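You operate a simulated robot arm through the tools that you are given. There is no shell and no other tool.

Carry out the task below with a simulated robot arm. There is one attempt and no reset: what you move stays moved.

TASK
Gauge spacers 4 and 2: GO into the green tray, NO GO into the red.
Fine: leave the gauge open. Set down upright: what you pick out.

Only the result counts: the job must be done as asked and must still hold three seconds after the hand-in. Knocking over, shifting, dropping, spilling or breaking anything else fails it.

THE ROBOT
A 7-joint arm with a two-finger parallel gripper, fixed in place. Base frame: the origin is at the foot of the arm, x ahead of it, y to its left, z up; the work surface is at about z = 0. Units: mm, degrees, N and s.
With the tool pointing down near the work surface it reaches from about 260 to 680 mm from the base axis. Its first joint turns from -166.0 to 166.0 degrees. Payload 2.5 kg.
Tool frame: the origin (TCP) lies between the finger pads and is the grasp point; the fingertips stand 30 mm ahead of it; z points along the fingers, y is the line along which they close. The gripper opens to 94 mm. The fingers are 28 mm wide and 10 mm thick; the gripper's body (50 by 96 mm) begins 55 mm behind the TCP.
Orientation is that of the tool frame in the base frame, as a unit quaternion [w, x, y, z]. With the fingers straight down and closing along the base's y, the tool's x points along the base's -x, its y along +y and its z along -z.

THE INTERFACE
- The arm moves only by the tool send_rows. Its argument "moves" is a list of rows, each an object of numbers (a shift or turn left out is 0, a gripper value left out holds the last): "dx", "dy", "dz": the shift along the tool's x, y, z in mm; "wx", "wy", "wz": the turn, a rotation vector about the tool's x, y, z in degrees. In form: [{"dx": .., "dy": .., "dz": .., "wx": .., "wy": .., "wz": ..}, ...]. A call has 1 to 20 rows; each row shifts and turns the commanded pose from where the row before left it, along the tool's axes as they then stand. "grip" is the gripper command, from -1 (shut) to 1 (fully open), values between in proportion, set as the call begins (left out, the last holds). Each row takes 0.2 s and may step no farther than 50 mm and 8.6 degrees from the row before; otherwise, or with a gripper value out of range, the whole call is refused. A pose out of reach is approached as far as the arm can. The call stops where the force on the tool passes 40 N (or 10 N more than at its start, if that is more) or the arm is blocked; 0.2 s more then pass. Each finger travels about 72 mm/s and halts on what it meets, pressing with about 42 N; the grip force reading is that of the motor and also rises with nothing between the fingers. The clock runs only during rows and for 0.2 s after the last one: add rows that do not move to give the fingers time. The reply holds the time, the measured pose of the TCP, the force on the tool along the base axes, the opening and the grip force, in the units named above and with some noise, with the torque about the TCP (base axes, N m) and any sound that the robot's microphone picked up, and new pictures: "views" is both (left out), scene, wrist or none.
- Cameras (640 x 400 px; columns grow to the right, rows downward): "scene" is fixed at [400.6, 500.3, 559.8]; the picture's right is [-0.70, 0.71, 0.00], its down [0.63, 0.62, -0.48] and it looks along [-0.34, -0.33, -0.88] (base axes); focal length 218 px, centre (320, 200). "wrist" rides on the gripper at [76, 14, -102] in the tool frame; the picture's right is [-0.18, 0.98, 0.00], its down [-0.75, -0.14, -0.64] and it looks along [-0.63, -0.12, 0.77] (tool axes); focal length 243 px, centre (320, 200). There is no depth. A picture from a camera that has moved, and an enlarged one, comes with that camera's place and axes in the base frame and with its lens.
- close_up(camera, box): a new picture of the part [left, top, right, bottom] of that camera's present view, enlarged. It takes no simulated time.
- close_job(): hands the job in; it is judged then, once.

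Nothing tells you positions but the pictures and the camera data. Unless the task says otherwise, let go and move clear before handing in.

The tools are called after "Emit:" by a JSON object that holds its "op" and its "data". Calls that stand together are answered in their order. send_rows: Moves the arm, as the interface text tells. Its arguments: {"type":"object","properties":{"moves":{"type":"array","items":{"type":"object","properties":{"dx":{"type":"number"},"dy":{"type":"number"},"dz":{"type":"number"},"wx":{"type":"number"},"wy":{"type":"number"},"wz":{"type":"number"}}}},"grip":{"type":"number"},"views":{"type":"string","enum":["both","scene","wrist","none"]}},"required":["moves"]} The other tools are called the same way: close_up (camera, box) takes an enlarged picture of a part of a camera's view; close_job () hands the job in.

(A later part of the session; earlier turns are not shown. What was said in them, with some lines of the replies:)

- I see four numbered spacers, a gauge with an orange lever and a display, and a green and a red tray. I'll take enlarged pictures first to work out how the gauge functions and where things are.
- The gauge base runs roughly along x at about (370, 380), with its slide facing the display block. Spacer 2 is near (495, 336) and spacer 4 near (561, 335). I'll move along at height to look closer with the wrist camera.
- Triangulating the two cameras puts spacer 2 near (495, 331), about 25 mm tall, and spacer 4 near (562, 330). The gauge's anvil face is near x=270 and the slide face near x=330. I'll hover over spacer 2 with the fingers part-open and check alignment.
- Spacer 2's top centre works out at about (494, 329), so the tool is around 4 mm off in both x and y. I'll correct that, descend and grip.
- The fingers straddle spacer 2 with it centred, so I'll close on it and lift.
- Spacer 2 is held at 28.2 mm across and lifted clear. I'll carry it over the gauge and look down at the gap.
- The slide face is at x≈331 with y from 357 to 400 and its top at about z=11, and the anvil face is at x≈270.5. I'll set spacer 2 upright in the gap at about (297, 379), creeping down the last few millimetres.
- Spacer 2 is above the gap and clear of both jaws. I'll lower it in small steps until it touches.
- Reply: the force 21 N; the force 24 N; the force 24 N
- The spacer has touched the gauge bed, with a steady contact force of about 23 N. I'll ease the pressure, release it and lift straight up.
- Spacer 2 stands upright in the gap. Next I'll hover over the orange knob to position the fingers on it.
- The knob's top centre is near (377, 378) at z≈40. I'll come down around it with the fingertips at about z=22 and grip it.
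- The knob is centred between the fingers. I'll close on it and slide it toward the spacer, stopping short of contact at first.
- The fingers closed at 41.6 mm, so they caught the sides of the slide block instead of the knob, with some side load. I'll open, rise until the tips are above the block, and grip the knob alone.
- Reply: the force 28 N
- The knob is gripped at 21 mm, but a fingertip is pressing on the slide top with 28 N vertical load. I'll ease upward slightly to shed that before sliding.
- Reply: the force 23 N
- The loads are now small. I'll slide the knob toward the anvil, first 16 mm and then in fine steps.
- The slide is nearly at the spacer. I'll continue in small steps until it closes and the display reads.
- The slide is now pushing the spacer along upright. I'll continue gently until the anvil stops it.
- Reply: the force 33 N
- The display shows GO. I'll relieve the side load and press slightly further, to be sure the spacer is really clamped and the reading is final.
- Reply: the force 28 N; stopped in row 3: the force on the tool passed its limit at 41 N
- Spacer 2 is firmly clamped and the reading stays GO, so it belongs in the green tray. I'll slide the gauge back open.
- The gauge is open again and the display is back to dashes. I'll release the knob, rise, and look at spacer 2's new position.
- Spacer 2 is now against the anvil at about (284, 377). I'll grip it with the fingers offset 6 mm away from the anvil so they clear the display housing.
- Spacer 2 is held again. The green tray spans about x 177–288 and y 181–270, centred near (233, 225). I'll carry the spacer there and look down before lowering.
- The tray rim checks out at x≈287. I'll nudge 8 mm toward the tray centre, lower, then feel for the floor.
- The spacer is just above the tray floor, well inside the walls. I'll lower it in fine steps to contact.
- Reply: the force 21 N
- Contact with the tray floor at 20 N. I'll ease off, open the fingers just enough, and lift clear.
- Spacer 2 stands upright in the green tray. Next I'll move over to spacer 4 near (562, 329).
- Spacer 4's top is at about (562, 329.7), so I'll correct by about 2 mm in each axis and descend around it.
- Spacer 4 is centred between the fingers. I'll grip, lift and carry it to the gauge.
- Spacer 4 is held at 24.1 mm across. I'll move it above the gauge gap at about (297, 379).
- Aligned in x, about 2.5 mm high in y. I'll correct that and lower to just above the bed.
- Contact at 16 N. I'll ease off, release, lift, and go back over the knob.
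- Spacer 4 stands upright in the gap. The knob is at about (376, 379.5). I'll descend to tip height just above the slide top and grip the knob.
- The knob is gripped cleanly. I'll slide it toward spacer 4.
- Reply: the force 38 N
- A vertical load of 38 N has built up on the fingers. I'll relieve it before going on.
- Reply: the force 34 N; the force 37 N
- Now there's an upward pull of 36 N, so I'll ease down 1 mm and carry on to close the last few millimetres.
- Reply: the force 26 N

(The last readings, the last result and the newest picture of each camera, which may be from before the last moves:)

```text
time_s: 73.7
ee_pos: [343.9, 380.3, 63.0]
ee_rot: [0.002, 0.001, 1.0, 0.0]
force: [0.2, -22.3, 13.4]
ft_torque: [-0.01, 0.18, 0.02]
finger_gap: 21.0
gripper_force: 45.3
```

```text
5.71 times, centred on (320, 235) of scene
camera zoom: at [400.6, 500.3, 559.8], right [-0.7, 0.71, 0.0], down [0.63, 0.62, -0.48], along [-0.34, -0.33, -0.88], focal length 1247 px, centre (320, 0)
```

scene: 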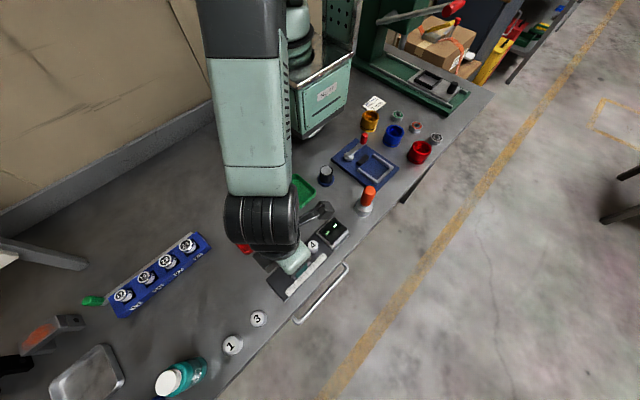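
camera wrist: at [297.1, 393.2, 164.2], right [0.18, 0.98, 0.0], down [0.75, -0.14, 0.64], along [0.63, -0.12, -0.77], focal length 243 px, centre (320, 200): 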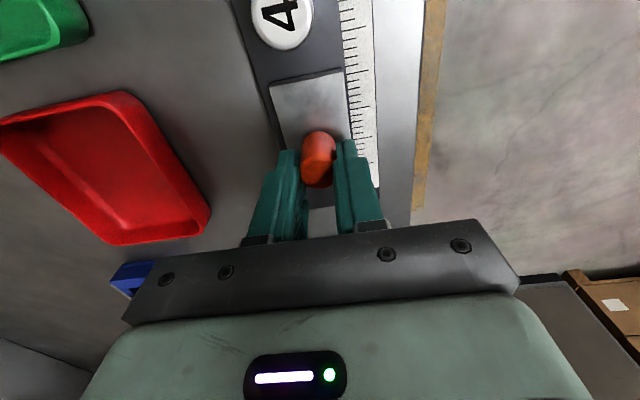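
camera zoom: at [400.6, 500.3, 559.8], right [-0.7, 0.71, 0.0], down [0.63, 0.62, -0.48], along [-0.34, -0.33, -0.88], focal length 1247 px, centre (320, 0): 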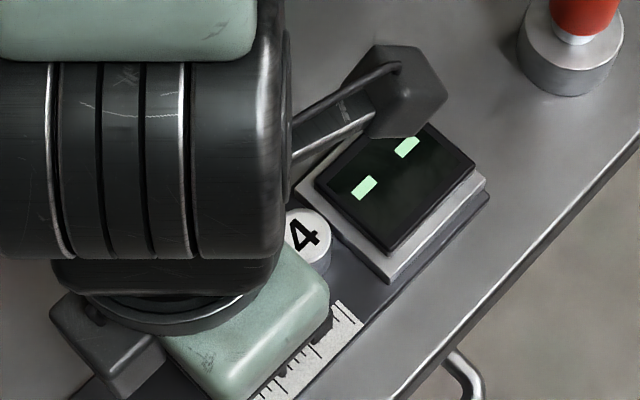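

Emit:
{"op": "send_rows", "data": {"moves": [{"dy": -1, "dz": -0.5}, {}], "views": "none"}}

Emit:
{"op": "send_rows", "data": {"moves": [{"dx": 1}, {"dx": 1}, {}], "views": "none"}}

Emit:
{"op": "close_up", "data": {"camera": "scene", "box": [280, 200, 360, 270]}}

Emit:
{"op": "close_up", "data": {"camera": "wrist", "box": [220, 0, 420, 160]}}

```text
time_s: 74.3
ee_pos: [342.1, 380.1, 62.8]
ee_rot: [0.002, 0.0, 1.0, 0.001]
force: [0.6, -13.3, 11.5]
ft_torque: [-0.84, -0.78, 0.11]
finger_gap: 20.9
gripper_force: 44.8
```

```text
time_s: 75.1
ee_pos: [341.2, 380.4, 62.7]
ee_rot: [0.002, 0.001, 1.0, 0.001]
force: [0.3, -12.7, 25.5]
ft_torque: [-0.84, 0.19, 0.05]
finger_gap: 21.2
gripper_force: 45.1
```

```text
5.71 times, centred on (320, 235) of scene
camera zoom: at [400.6, 500.3, 559.8], right [-0.7, 0.71, 0.0], down [0.63, 0.62, -0.48], along [-0.34, -0.33, -0.88], focal length 1247 px, centre (320, 0)
```

zoom: 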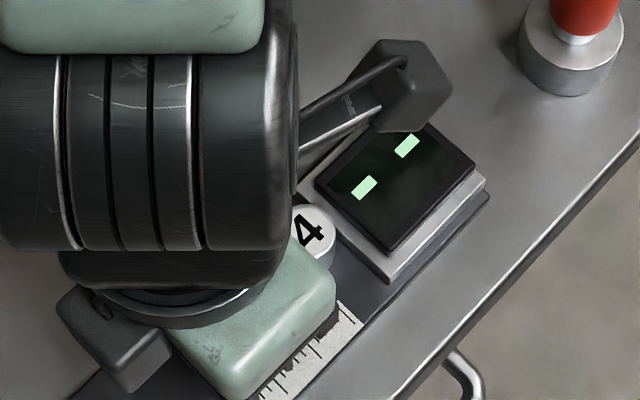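

```text
2.50 times, centred on (320, 80) of wrist
camera zoom: at [264.2, 393.2, 164.3], right [0.19, 0.98, 0.0], down [0.75, -0.14, 0.64], along [0.63, -0.12, -0.76], focal length 606 px, centre (320, 500)
```

zoom: 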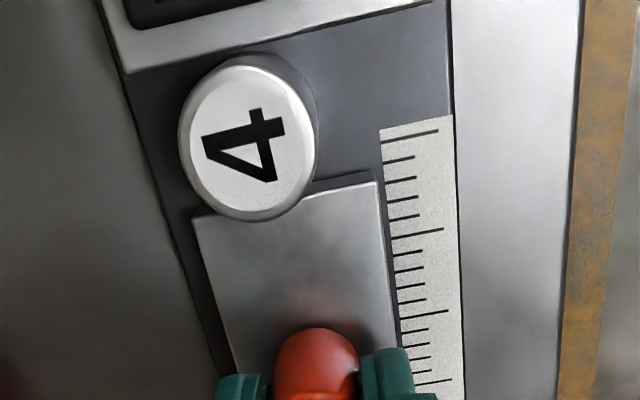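

About 3 mm remain before the anvil. I'll trim the vertical load and continue.

Emit:
{"op": "send_rows", "data": {"moves": [{"dz": -1, "dy": -0.6}, {"dx": 1}, {"dx": 1}, {}], "views": "none"}}

Emit:
{"op": "close_up", "data": {"camera": "scene", "box": [280, 200, 360, 270]}}

```text
time_s: 76.1
ee_pos: [339.3, 379.9, 62.6]
ee_rot: [0.001, 0.001, 1.0, 0.001]
force: [14.6, 13.5, -22.5]
ft_torque: [-0.28, -0.45, -0.25]
finger_gap: 21.4
gripper_force: 45.1
```

```text
5.71 times, centred on (320, 235) of scene
camera zoom: at [400.6, 500.3, 559.8], right [-0.7, 0.71, 0.0], down [0.63, 0.62, -0.48], along [-0.34, -0.33, -0.88], focal length 1247 px, centre (320, 0)
```

zoom: 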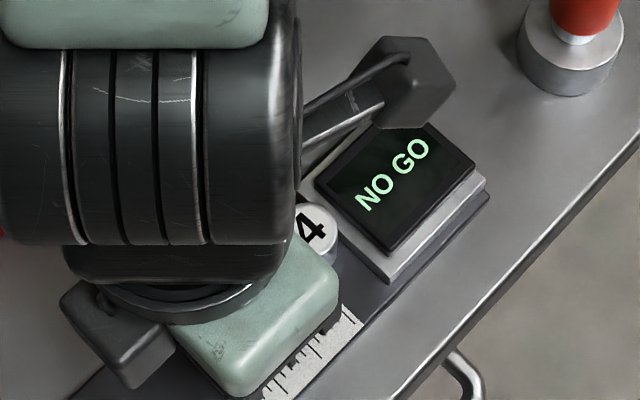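

The display reads NO GO with the spacer clamped, so spacer 4 goes to the red tray. I'll trim the load and open the gauge fully.

Emit:
{"op": "send_rows", "data": {"moves": [{"dx": -2}, {"dz": 1}, {}], "views": "none"}}

Emit:
{"op": "send_rows", "data": {"moves": [{"dx": -3}, {"dx": -4}, {"dx": -4}, {"dx": -4}, {"dx": -4}, {"dx": -4}, {}], "views": "none"}}

```text
time_s: 76.5
ee_pos: [338.5, 379.3, 61.7]
ee_rot: [0.001, -0.001, 1.0, 0.0]
force: [3.5, 4.0, -6.3]
ft_torque: [-0.43, 0.29, -0.06]
finger_gap: 21.2
gripper_force: 44.8
stopped in row 2: the force on the tool passed its limit at 40 N (the readings are from after the stop); the commanded pose is now the measured one
```

```text
time_s: 78.1
ee_pos: [360.6, 380.0, 63.8]
ee_rot: [0.0, -0.001, 1.0, 0.001]
force: [-0.3, 14.9, -11.4]
ft_torque: [-0.27, 0.54, -0.05]
finger_gap: 21.1
gripper_force: 45.2
```

Emit:
{"op": "send_rows", "data": {"moves": [{"dx": -4, "dy": 0.5, "dz": 0.5}, {"dx": -4}, {"dx": -4}, {"dx": -2}, {}], "views": "none"}}

Emit:
{"op": "close_up", "data": {"camera": "wrist", "box": [220, 0, 420, 160]}}

Emit:
{"op": "close_up", "data": {"camera": "scene", "box": [280, 200, 360, 270]}}

```text
time_s: 79.3
ee_pos: [374.2, 380.0, 61.9]
ee_rot: [-0.001, -0.001, 1.0, 0.0]
force: [-20.7, -4.3, 30.3]
ft_torque: [-0.69, 0.86, 0.01]
finger_gap: 21.1
gripper_force: 45.2
```

```text
2.50 times, centred on (320, 80) of wrist
camera zoom: at [298.3, 393.0, 164.9], right [0.18, 0.98, 0.0], down [0.76, -0.14, 0.64], along [0.63, -0.12, -0.77], focal length 606 px, centre (320, 500)
```

zoom: 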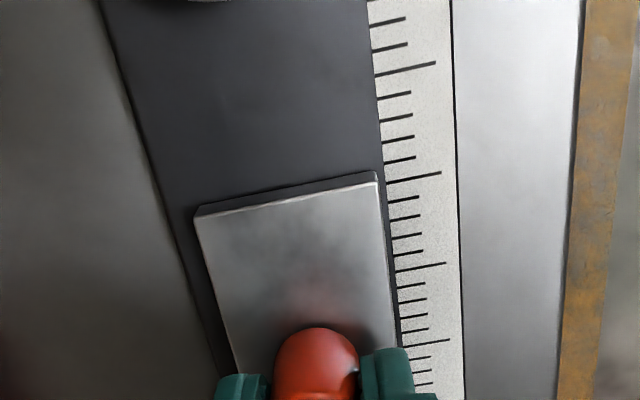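

```text
5.71 times, centred on (320, 235) of scene
camera zoom: at [400.6, 500.3, 559.8], right [-0.7, 0.71, 0.0], down [0.63, 0.62, -0.48], along [-0.34, -0.33, -0.88], focal length 1247 px, centre (320, 0)
```

zoom: 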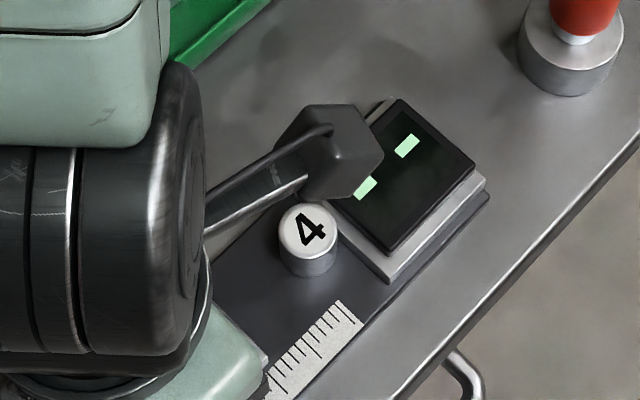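

The slide has reached its open end stop (20 N resistance). I'll relax the load, release the knob, and go look over spacer 4.

Emit:
{"op": "send_rows", "data": {"moves": [{"dx": 0.8, "dz": -1}, {}], "views": "none"}}

Emit:
{"op": "send_rows", "data": {"moves": [{}, {}, {}], "grip": 0.25, "views": "none"}}

Emit:
{"op": "send_rows", "data": {"moves": [{"dz": -15}, {"dz": -25}, {"dz": -20, "dx": 15}, {"dx": 25}, {"dx": 25}, {"dx": 13}, {}, {}], "views": "wrist"}}

Emit:
{"op": "close_up", "data": {"camera": "wrist", "box": [220, 20, 420, 180]}}

Emit:
{"op": "close_up", "data": {"camera": "scene", "box": [260, 200, 360, 310]}}

```text
time_s: 79.9
ee_pos: [374.8, 379.8, 61.9]
ee_rot: [0.0, -0.001, 1.0, 0.001]
force: [-15.9, 1.7, 12.9]
ft_torque: [-0.46, 0.98, -0.06]
finger_gap: 21.2
gripper_force: 44.7
```

```text
time_s: 80.7
ee_pos: [375.5, 380.5, 62.9]
ee_rot: [0.002, 0.0, 1.0, 0.0]
force: [0.2, 0.7, -0.3]
ft_torque: [0.03, -0.01, 0.0]
finger_gap: 58.8
gripper_force: 0.0
```

```text
time_s: 82.5
ee_pos: [297.1, 380.4, 122.7]
ee_rot: [0.0, 0.001, 1.0, -0.001]
force: [0.0, 0.7, 0.3]
ft_torque: [-0.02, 0.01, 0.02]
finger_gap: 59.1
gripper_force: 0.1
camera wrist: at [221.4, 393.7, 225.4], right [0.18, 0.98, 0.0], down [0.75, -0.14, 0.64], along [0.63, -0.12, -0.77], focal length 243 px, centre (320, 200)
```

wrist: 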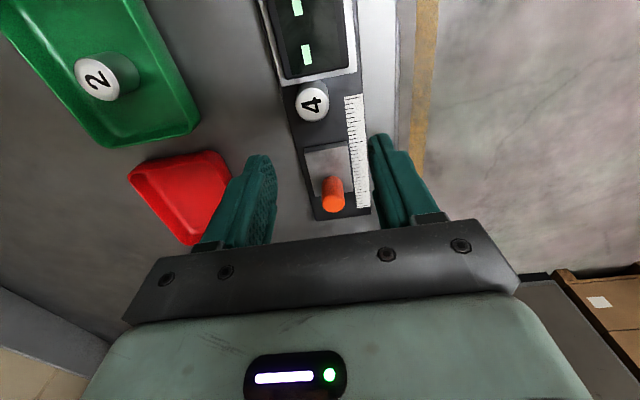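

```text
2.50 times, centred on (320, 100) of wrist
camera zoom: at [221.4, 393.7, 225.4], right [0.18, 0.98, 0.0], down [0.75, -0.14, 0.64], along [0.63, -0.12, -0.77], focal length 606 px, centre (320, 450)
```

zoom: 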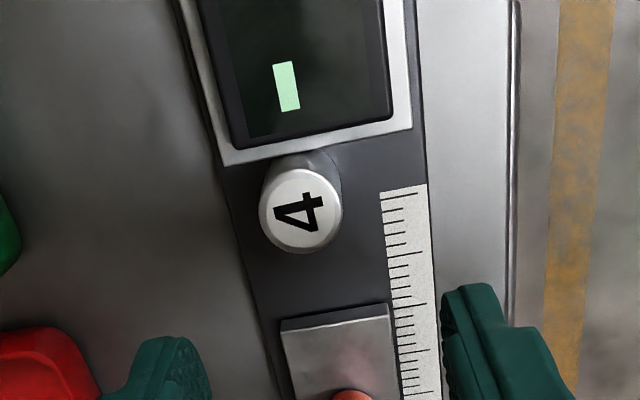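

```text
3.64 times, centred on (310, 255) of scene
camera zoom: at [400.6, 500.3, 559.8], right [-0.7, 0.71, 0.0], down [0.63, 0.62, -0.48], along [-0.34, -0.33, -0.88], focal length 794 px, centre (356, 0)
```

zoom: 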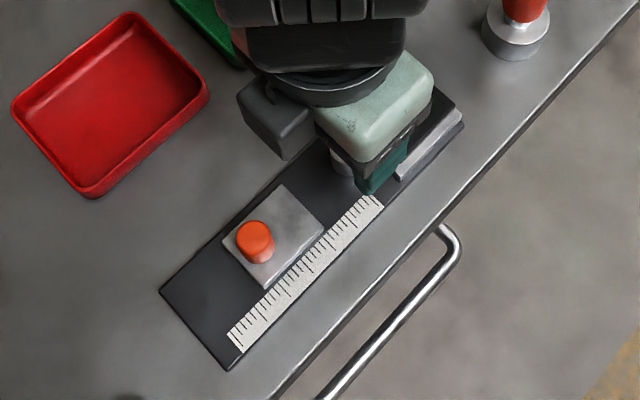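

The gauge is open and reads dashes. Spacer 4 is at about (282.5, 376.6). I'll grip it with the same offset from the anvil.

Emit:
{"op": "send_rows", "data": {"moves": [{"dx": 7.5, "dy": -3.6}, {"dz": 20}, {"dz": 20}, {"dz": 16}, {"dz": 12}, {"dz": 7}, {}], "views": "wrist"}}

Emit:
{"op": "close_up", "data": {"camera": "wrist", "box": [220, 60, 420, 220]}}

```text
time_s: 84.1
ee_pos: [291.1, 377.0, 48.7]
ee_rot: [0.0, -0.001, 1.0, -0.001]
force: [-1.1, -0.3, 0.5]
ft_torque: [0.01, -0.02, 0.03]
finger_gap: 58.9
gripper_force: 0.0
camera wrist: at [214.5, 389.5, 151.1], right [0.18, 0.98, 0.0], down [0.75, -0.14, 0.64], along [0.63, -0.12, -0.77], focal length 243 px, centre (320, 200)
```

wrist: 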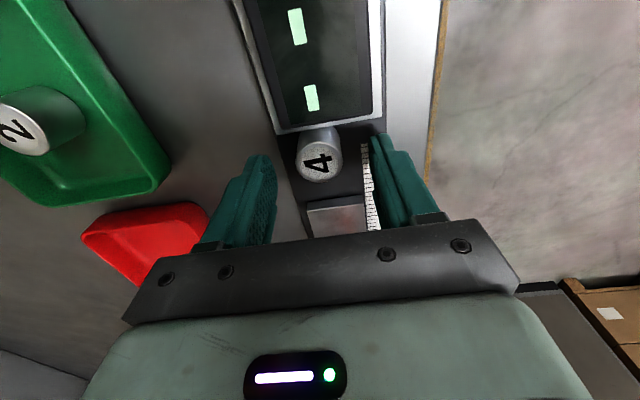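

```text
2.50 times, centred on (320, 140) of wrist
camera zoom: at [214.5, 389.5, 151.1], right [0.18, 0.98, 0.0], down [0.75, -0.14, 0.64], along [0.63, -0.12, -0.77], focal length 606 px, centre (320, 350)
```

zoom: 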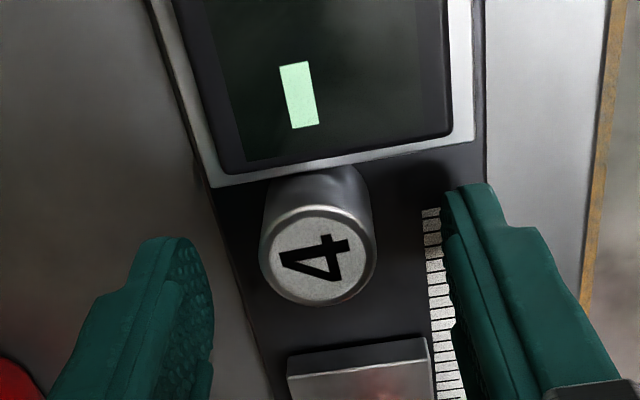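

Emit:
{"op": "send_rows", "data": {"moves": [{"dx": 1, "dz": 1}, {}], "views": "none"}}

Emit:
{"op": "send_rows", "data": {"moves": [{}, {}, {}, {}], "grip": -1, "views": "none"}}

Emit:
{"op": "send_rows", "data": {"moves": [{"dz": -5}, {"dz": -15}, {"dz": -25}, {"dz": -25}, {"dz": -20}, {}]}}

```text
time_s: 84.7
ee_pos: [290.3, 377.5, 47.2]
ee_rot: [0.0, 0.0, 1.0, 0.0]
force: [-0.9, -0.2, 0.2]
ft_torque: [0.0, 0.0, -0.02]
finger_gap: 59.0
gripper_force: 0.0
```

```text
time_s: 85.7
ee_pos: [290.6, 377.6, 48.4]
ee_rot: [0.001, 0.0, 1.0, 0.0]
force: [0.6, -0.4, 1.4]
ft_torque: [-0.03, 0.02, -0.01]
finger_gap: 24.3
gripper_force: 41.7
```

```text
time_s: 87.1
ee_pos: [289.6, 376.6, 138.8]
ee_rot: [0.001, 0.0, 1.0, 0.0]
force: [-0.6, -0.7, -0.6]
ft_torque: [0.03, -0.04, 0.0]
finger_gap: 24.5
gripper_force: 42.0
camera wrist: at [214.3, 390.8, 240.6], right [0.18, 0.98, 0.0], down [0.75, -0.14, 0.64], along [0.63, -0.12, -0.77], focal length 243 px, centre (320, 200)
```

scene: 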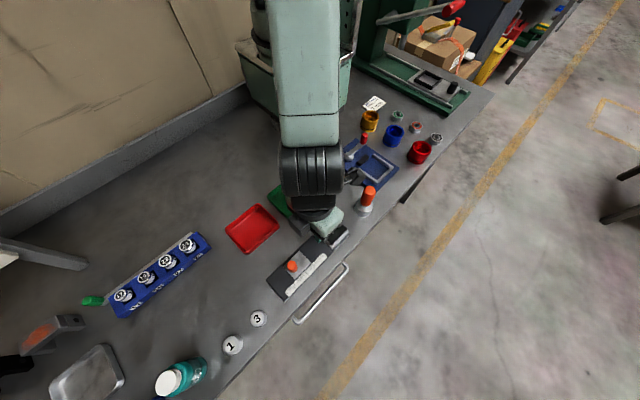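
wrist: 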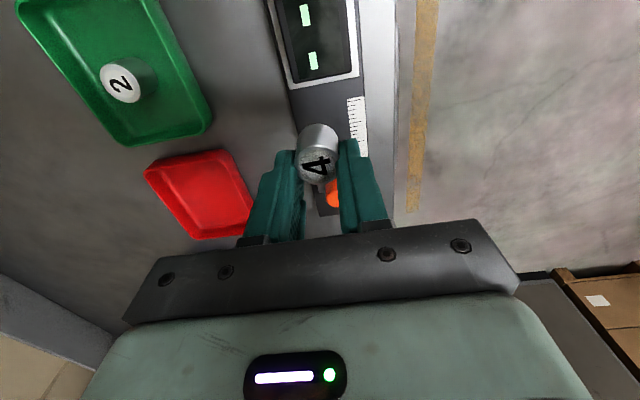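

Spacer 4 is held. The red tray is centred near (377, 226), so I'll carry it there and look.

Emit:
{"op": "send_rows", "data": {"moves": [{"dx": -10, "dy": -16}, {"dx": -16, "dy": -25}, {"dx": -16, "dy": -25}, {"dx": -16, "dy": -25}, {"dx": -16, "dy": -25}, {"dx": -12, "dy": -20}, {"dx": -8, "dy": -14}, {}, {}]}}

Emit:
{"op": "close_up", "data": {"camera": "wrist", "box": [180, 20, 460, 240]}}

```text
time_s: 89.1
ee_pos: [380.6, 228.4, 137.6]
ee_rot: [0.001, -0.001, 1.0, -0.001]
force: [-0.2, 0.8, -1.1]
ft_torque: [0.0, -0.01, -0.01]
finger_gap: 24.2
gripper_force: 41.4
camera wrist: at [305.4, 240.1, 239.7], right [0.18, 0.98, 0.0], down [0.75, -0.14, 0.64], along [0.63, -0.12, -0.77], focal length 243 px, centre (320, 200)
```

scene: 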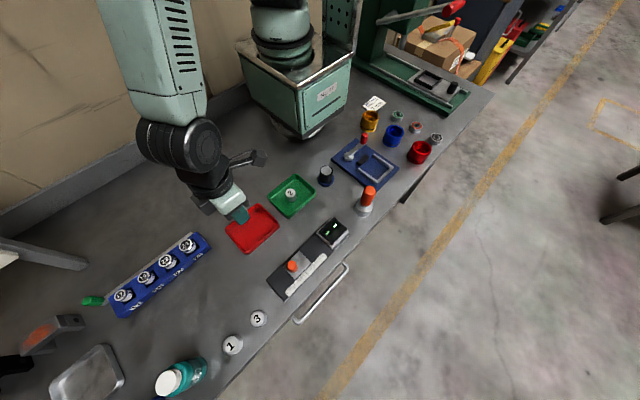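
wrist: 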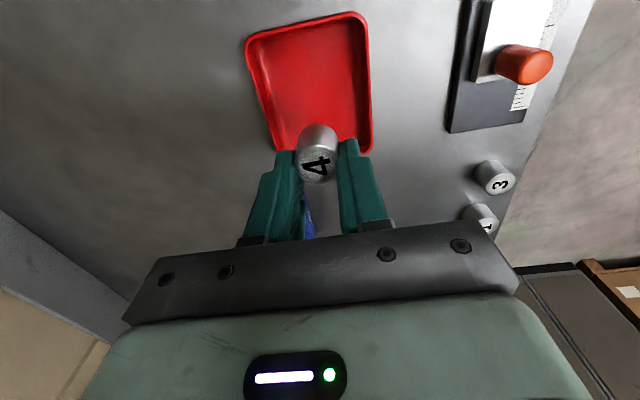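

```text
1.82 times, centred on (320, 130) of wrist
camera zoom: at [305.4, 240.1, 239.7], right [0.18, 0.98, 0.0], down [0.75, -0.14, 0.64], along [0.63, -0.12, -0.77], focal length 441 px, centre (320, 327)
```

zoom: 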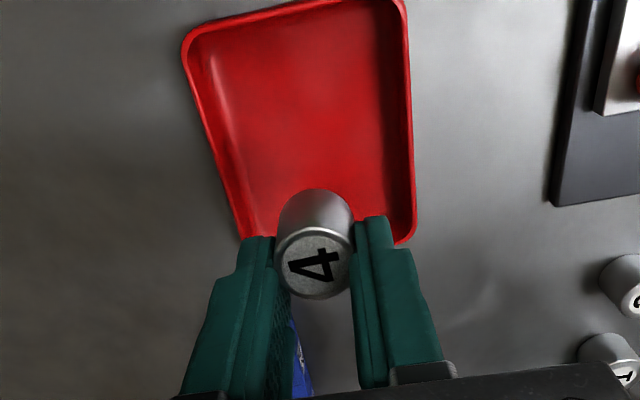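

The spacer is over the tray's middle. I'll lower it, then feel for the floor in fine steps.

Emit:
{"op": "send_rows", "data": {"moves": [{"dz": 20}, {"dz": 20}, {"dz": 20}, {"dz": 16}, {"dz": 10}, {"dz": 5}, {}], "views": "wrist"}}

Emit:
{"op": "send_rows", "data": {"moves": [{"dz": 1.5}, {"dz": 1.5}, {}], "views": "none"}}

Emit:
{"op": "send_rows", "data": {"moves": [{"dz": 1}, {}], "views": "none"}}

```text
time_s: 90.7
ee_pos: [383.2, 229.0, 45.1]
ee_rot: [0.001, 0.0, 1.0, 0.001]
force: [0.5, 0.0, -0.3]
ft_torque: [-0.04, 0.04, -0.01]
finger_gap: 23.9
gripper_force: 42.4
camera wrist: at [306.8, 241.2, 147.2], right [0.18, 0.98, 0.0], down [0.75, -0.14, 0.64], along [0.63, -0.12, -0.77], focal length 243 px, centre (320, 200)
```

wrist: 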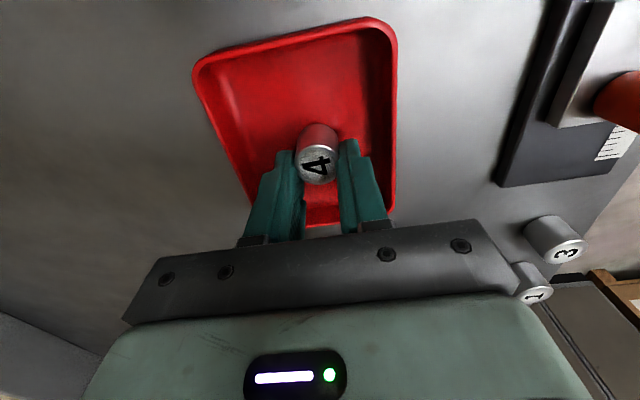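

```text
time_s: 91.5
ee_pos: [383.3, 226.4, 42.9]
ee_rot: [0.001, 0.0, 1.0, 0.0]
force: [0.5, 0.9, -0.2]
ft_torque: [0.02, 0.02, 0.01]
finger_gap: 24.0
gripper_force: 41.8
```

```text
time_s: 92.1
ee_pos: [383.2, 229.0, 42.4]
ee_rot: [0.001, -0.002, 1.0, -0.001]
force: [-2.4, 0.5, 5.9]
ft_torque: [0.01, 0.09, 0.03]
finger_gap: 24.2
gripper_force: 41.9
```

Emit:
{"op": "send_rows", "data": {"moves": [{"dz": 0.7}, {}], "views": "none"}}

```text
time_s: 92.7
ee_pos: [385.0, 227.4, 41.4]
ee_rot: [0.001, -0.001, 1.0, 0.001]
force: [-2.1, 2.6, 15.6]
ft_torque: [0.07, 0.17, -0.02]
finger_gap: 24.1
gripper_force: 41.8
```

The spacer is on the tray floor at 16 N. I'll ease off, open slightly and lift clear.

Emit:
{"op": "send_rows", "data": {"moves": [{"dz": -0.6}, {}], "views": "none"}}

Emit:
{"op": "send_rows", "data": {"moves": [{}, {}, {}], "grip": -0.15, "views": "none"}}

Emit:
{"op": "send_rows", "data": {"moves": [{"dz": -10}, {"dz": -25}, {"dz": -30}, {"dz": -35}, {"dz": -30}, {}]}}

Emit:
{"op": "close_up", "data": {"camera": "wrist", "box": [180, 0, 460, 220]}}

Emit:
{"op": "close_up", "data": {"camera": "scene", "box": [200, 160, 360, 340]}}

```text
time_s: 93.3
ee_pos: [383.1, 226.6, 41.5]
ee_rot: [0.0, -0.001, 1.0, -0.001]
force: [0.6, 0.7, 4.2]
ft_torque: [0.06, -0.01, -0.01]
finger_gap: 24.0
gripper_force: 41.8
```

```text
time_s: 94.1
ee_pos: [382.7, 226.3, 42.5]
ee_rot: [0.002, 0.0, 1.0, 0.0]
force: [0.0, 0.9, -0.4]
ft_torque: [0.0, 0.02, 0.0]
finger_gap: 40.1
gripper_force: 0.0
```

```text
time_s: 95.5
ee_pos: [382.5, 226.9, 172.5]
ee_rot: [0.0, 0.001, 1.0, 0.0]
force: [-0.1, -0.3, 0.3]
ft_torque: [0.01, 0.01, -0.01]
finger_gap: 39.8
gripper_force: 0.0
camera wrist: at [305.8, 240.0, 274.6], right [0.18, 0.98, 0.0], down [0.75, -0.14, 0.64], along [0.63, -0.12, -0.77], focal length 243 px, centre (320, 200)
```

scene: 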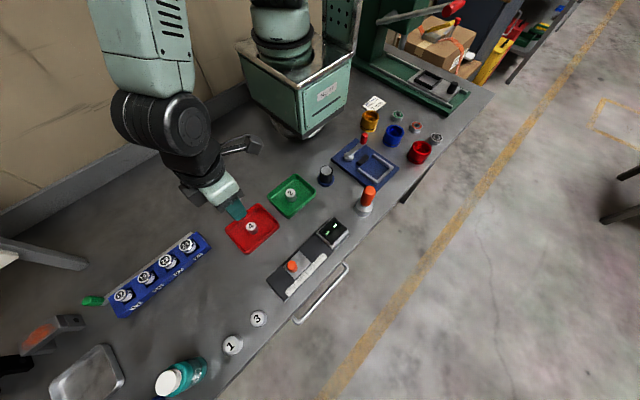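
wrist: 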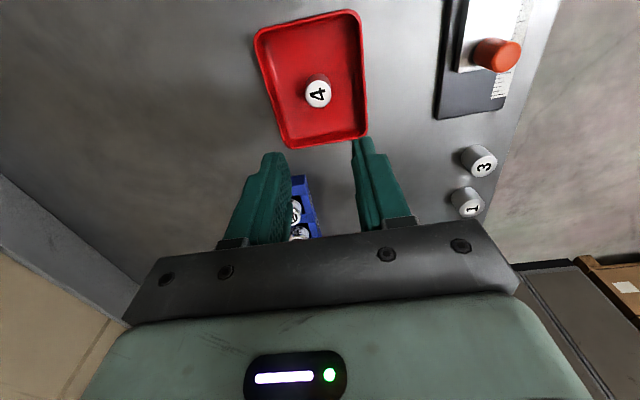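

```text
1.82 times, centred on (320, 110) of wrist
camera zoom: at [305.8, 240.0, 274.6], right [0.18, 0.98, 0.0], down [0.75, -0.14, 0.64], along [0.63, -0.12, -0.77], focal length 441 px, centre (320, 364)
```

zoom: 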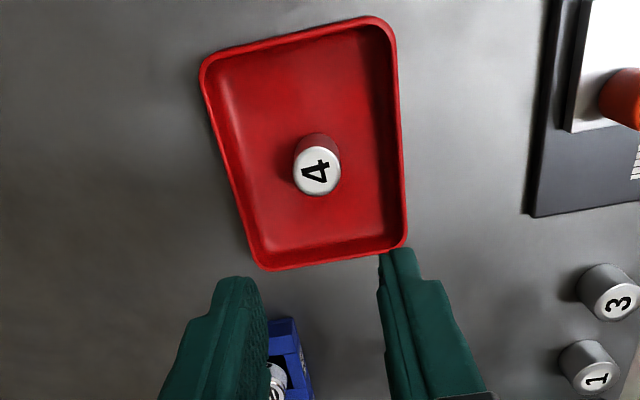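

```text
2.22 times, centred on (280, 250) of scene
camera zoom: at [400.6, 500.3, 559.8], right [-0.7, 0.71, 0.0], down [0.63, 0.62, -0.48], along [-0.34, -0.33, -0.88], focal length 485 px, centre (409, 89)
```

zoom: 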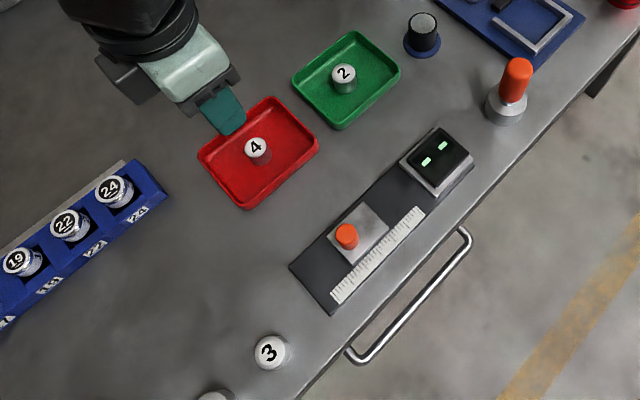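

Spacer 2 (GO) stands upright in the green tray and spacer 4 (NO GO) stands upright in the red tray. The gauge is empty and open, nothing else has moved, and the arm is clear, so I'm handing in.

Emit:
{"op": "close_job", "data": {}}

```text
The job is handed in.
```

Both spacers are gauged and sorted, and the job is handed in; I haven't seen the judge's result.

| Spacer | Gauge reading | Where it is now |
|---|---|---|
| 2 | GO | upright in the green tray |
| 4 | NO GO | upright in the red tray |

I took each reading with the spacer clamped between the slide and the fixed end of the gauge. The gauge is empty, with its slide back at the open end stop. In the last pictures nothing else looked moved or knocked over, and the gripper was clear of everything.
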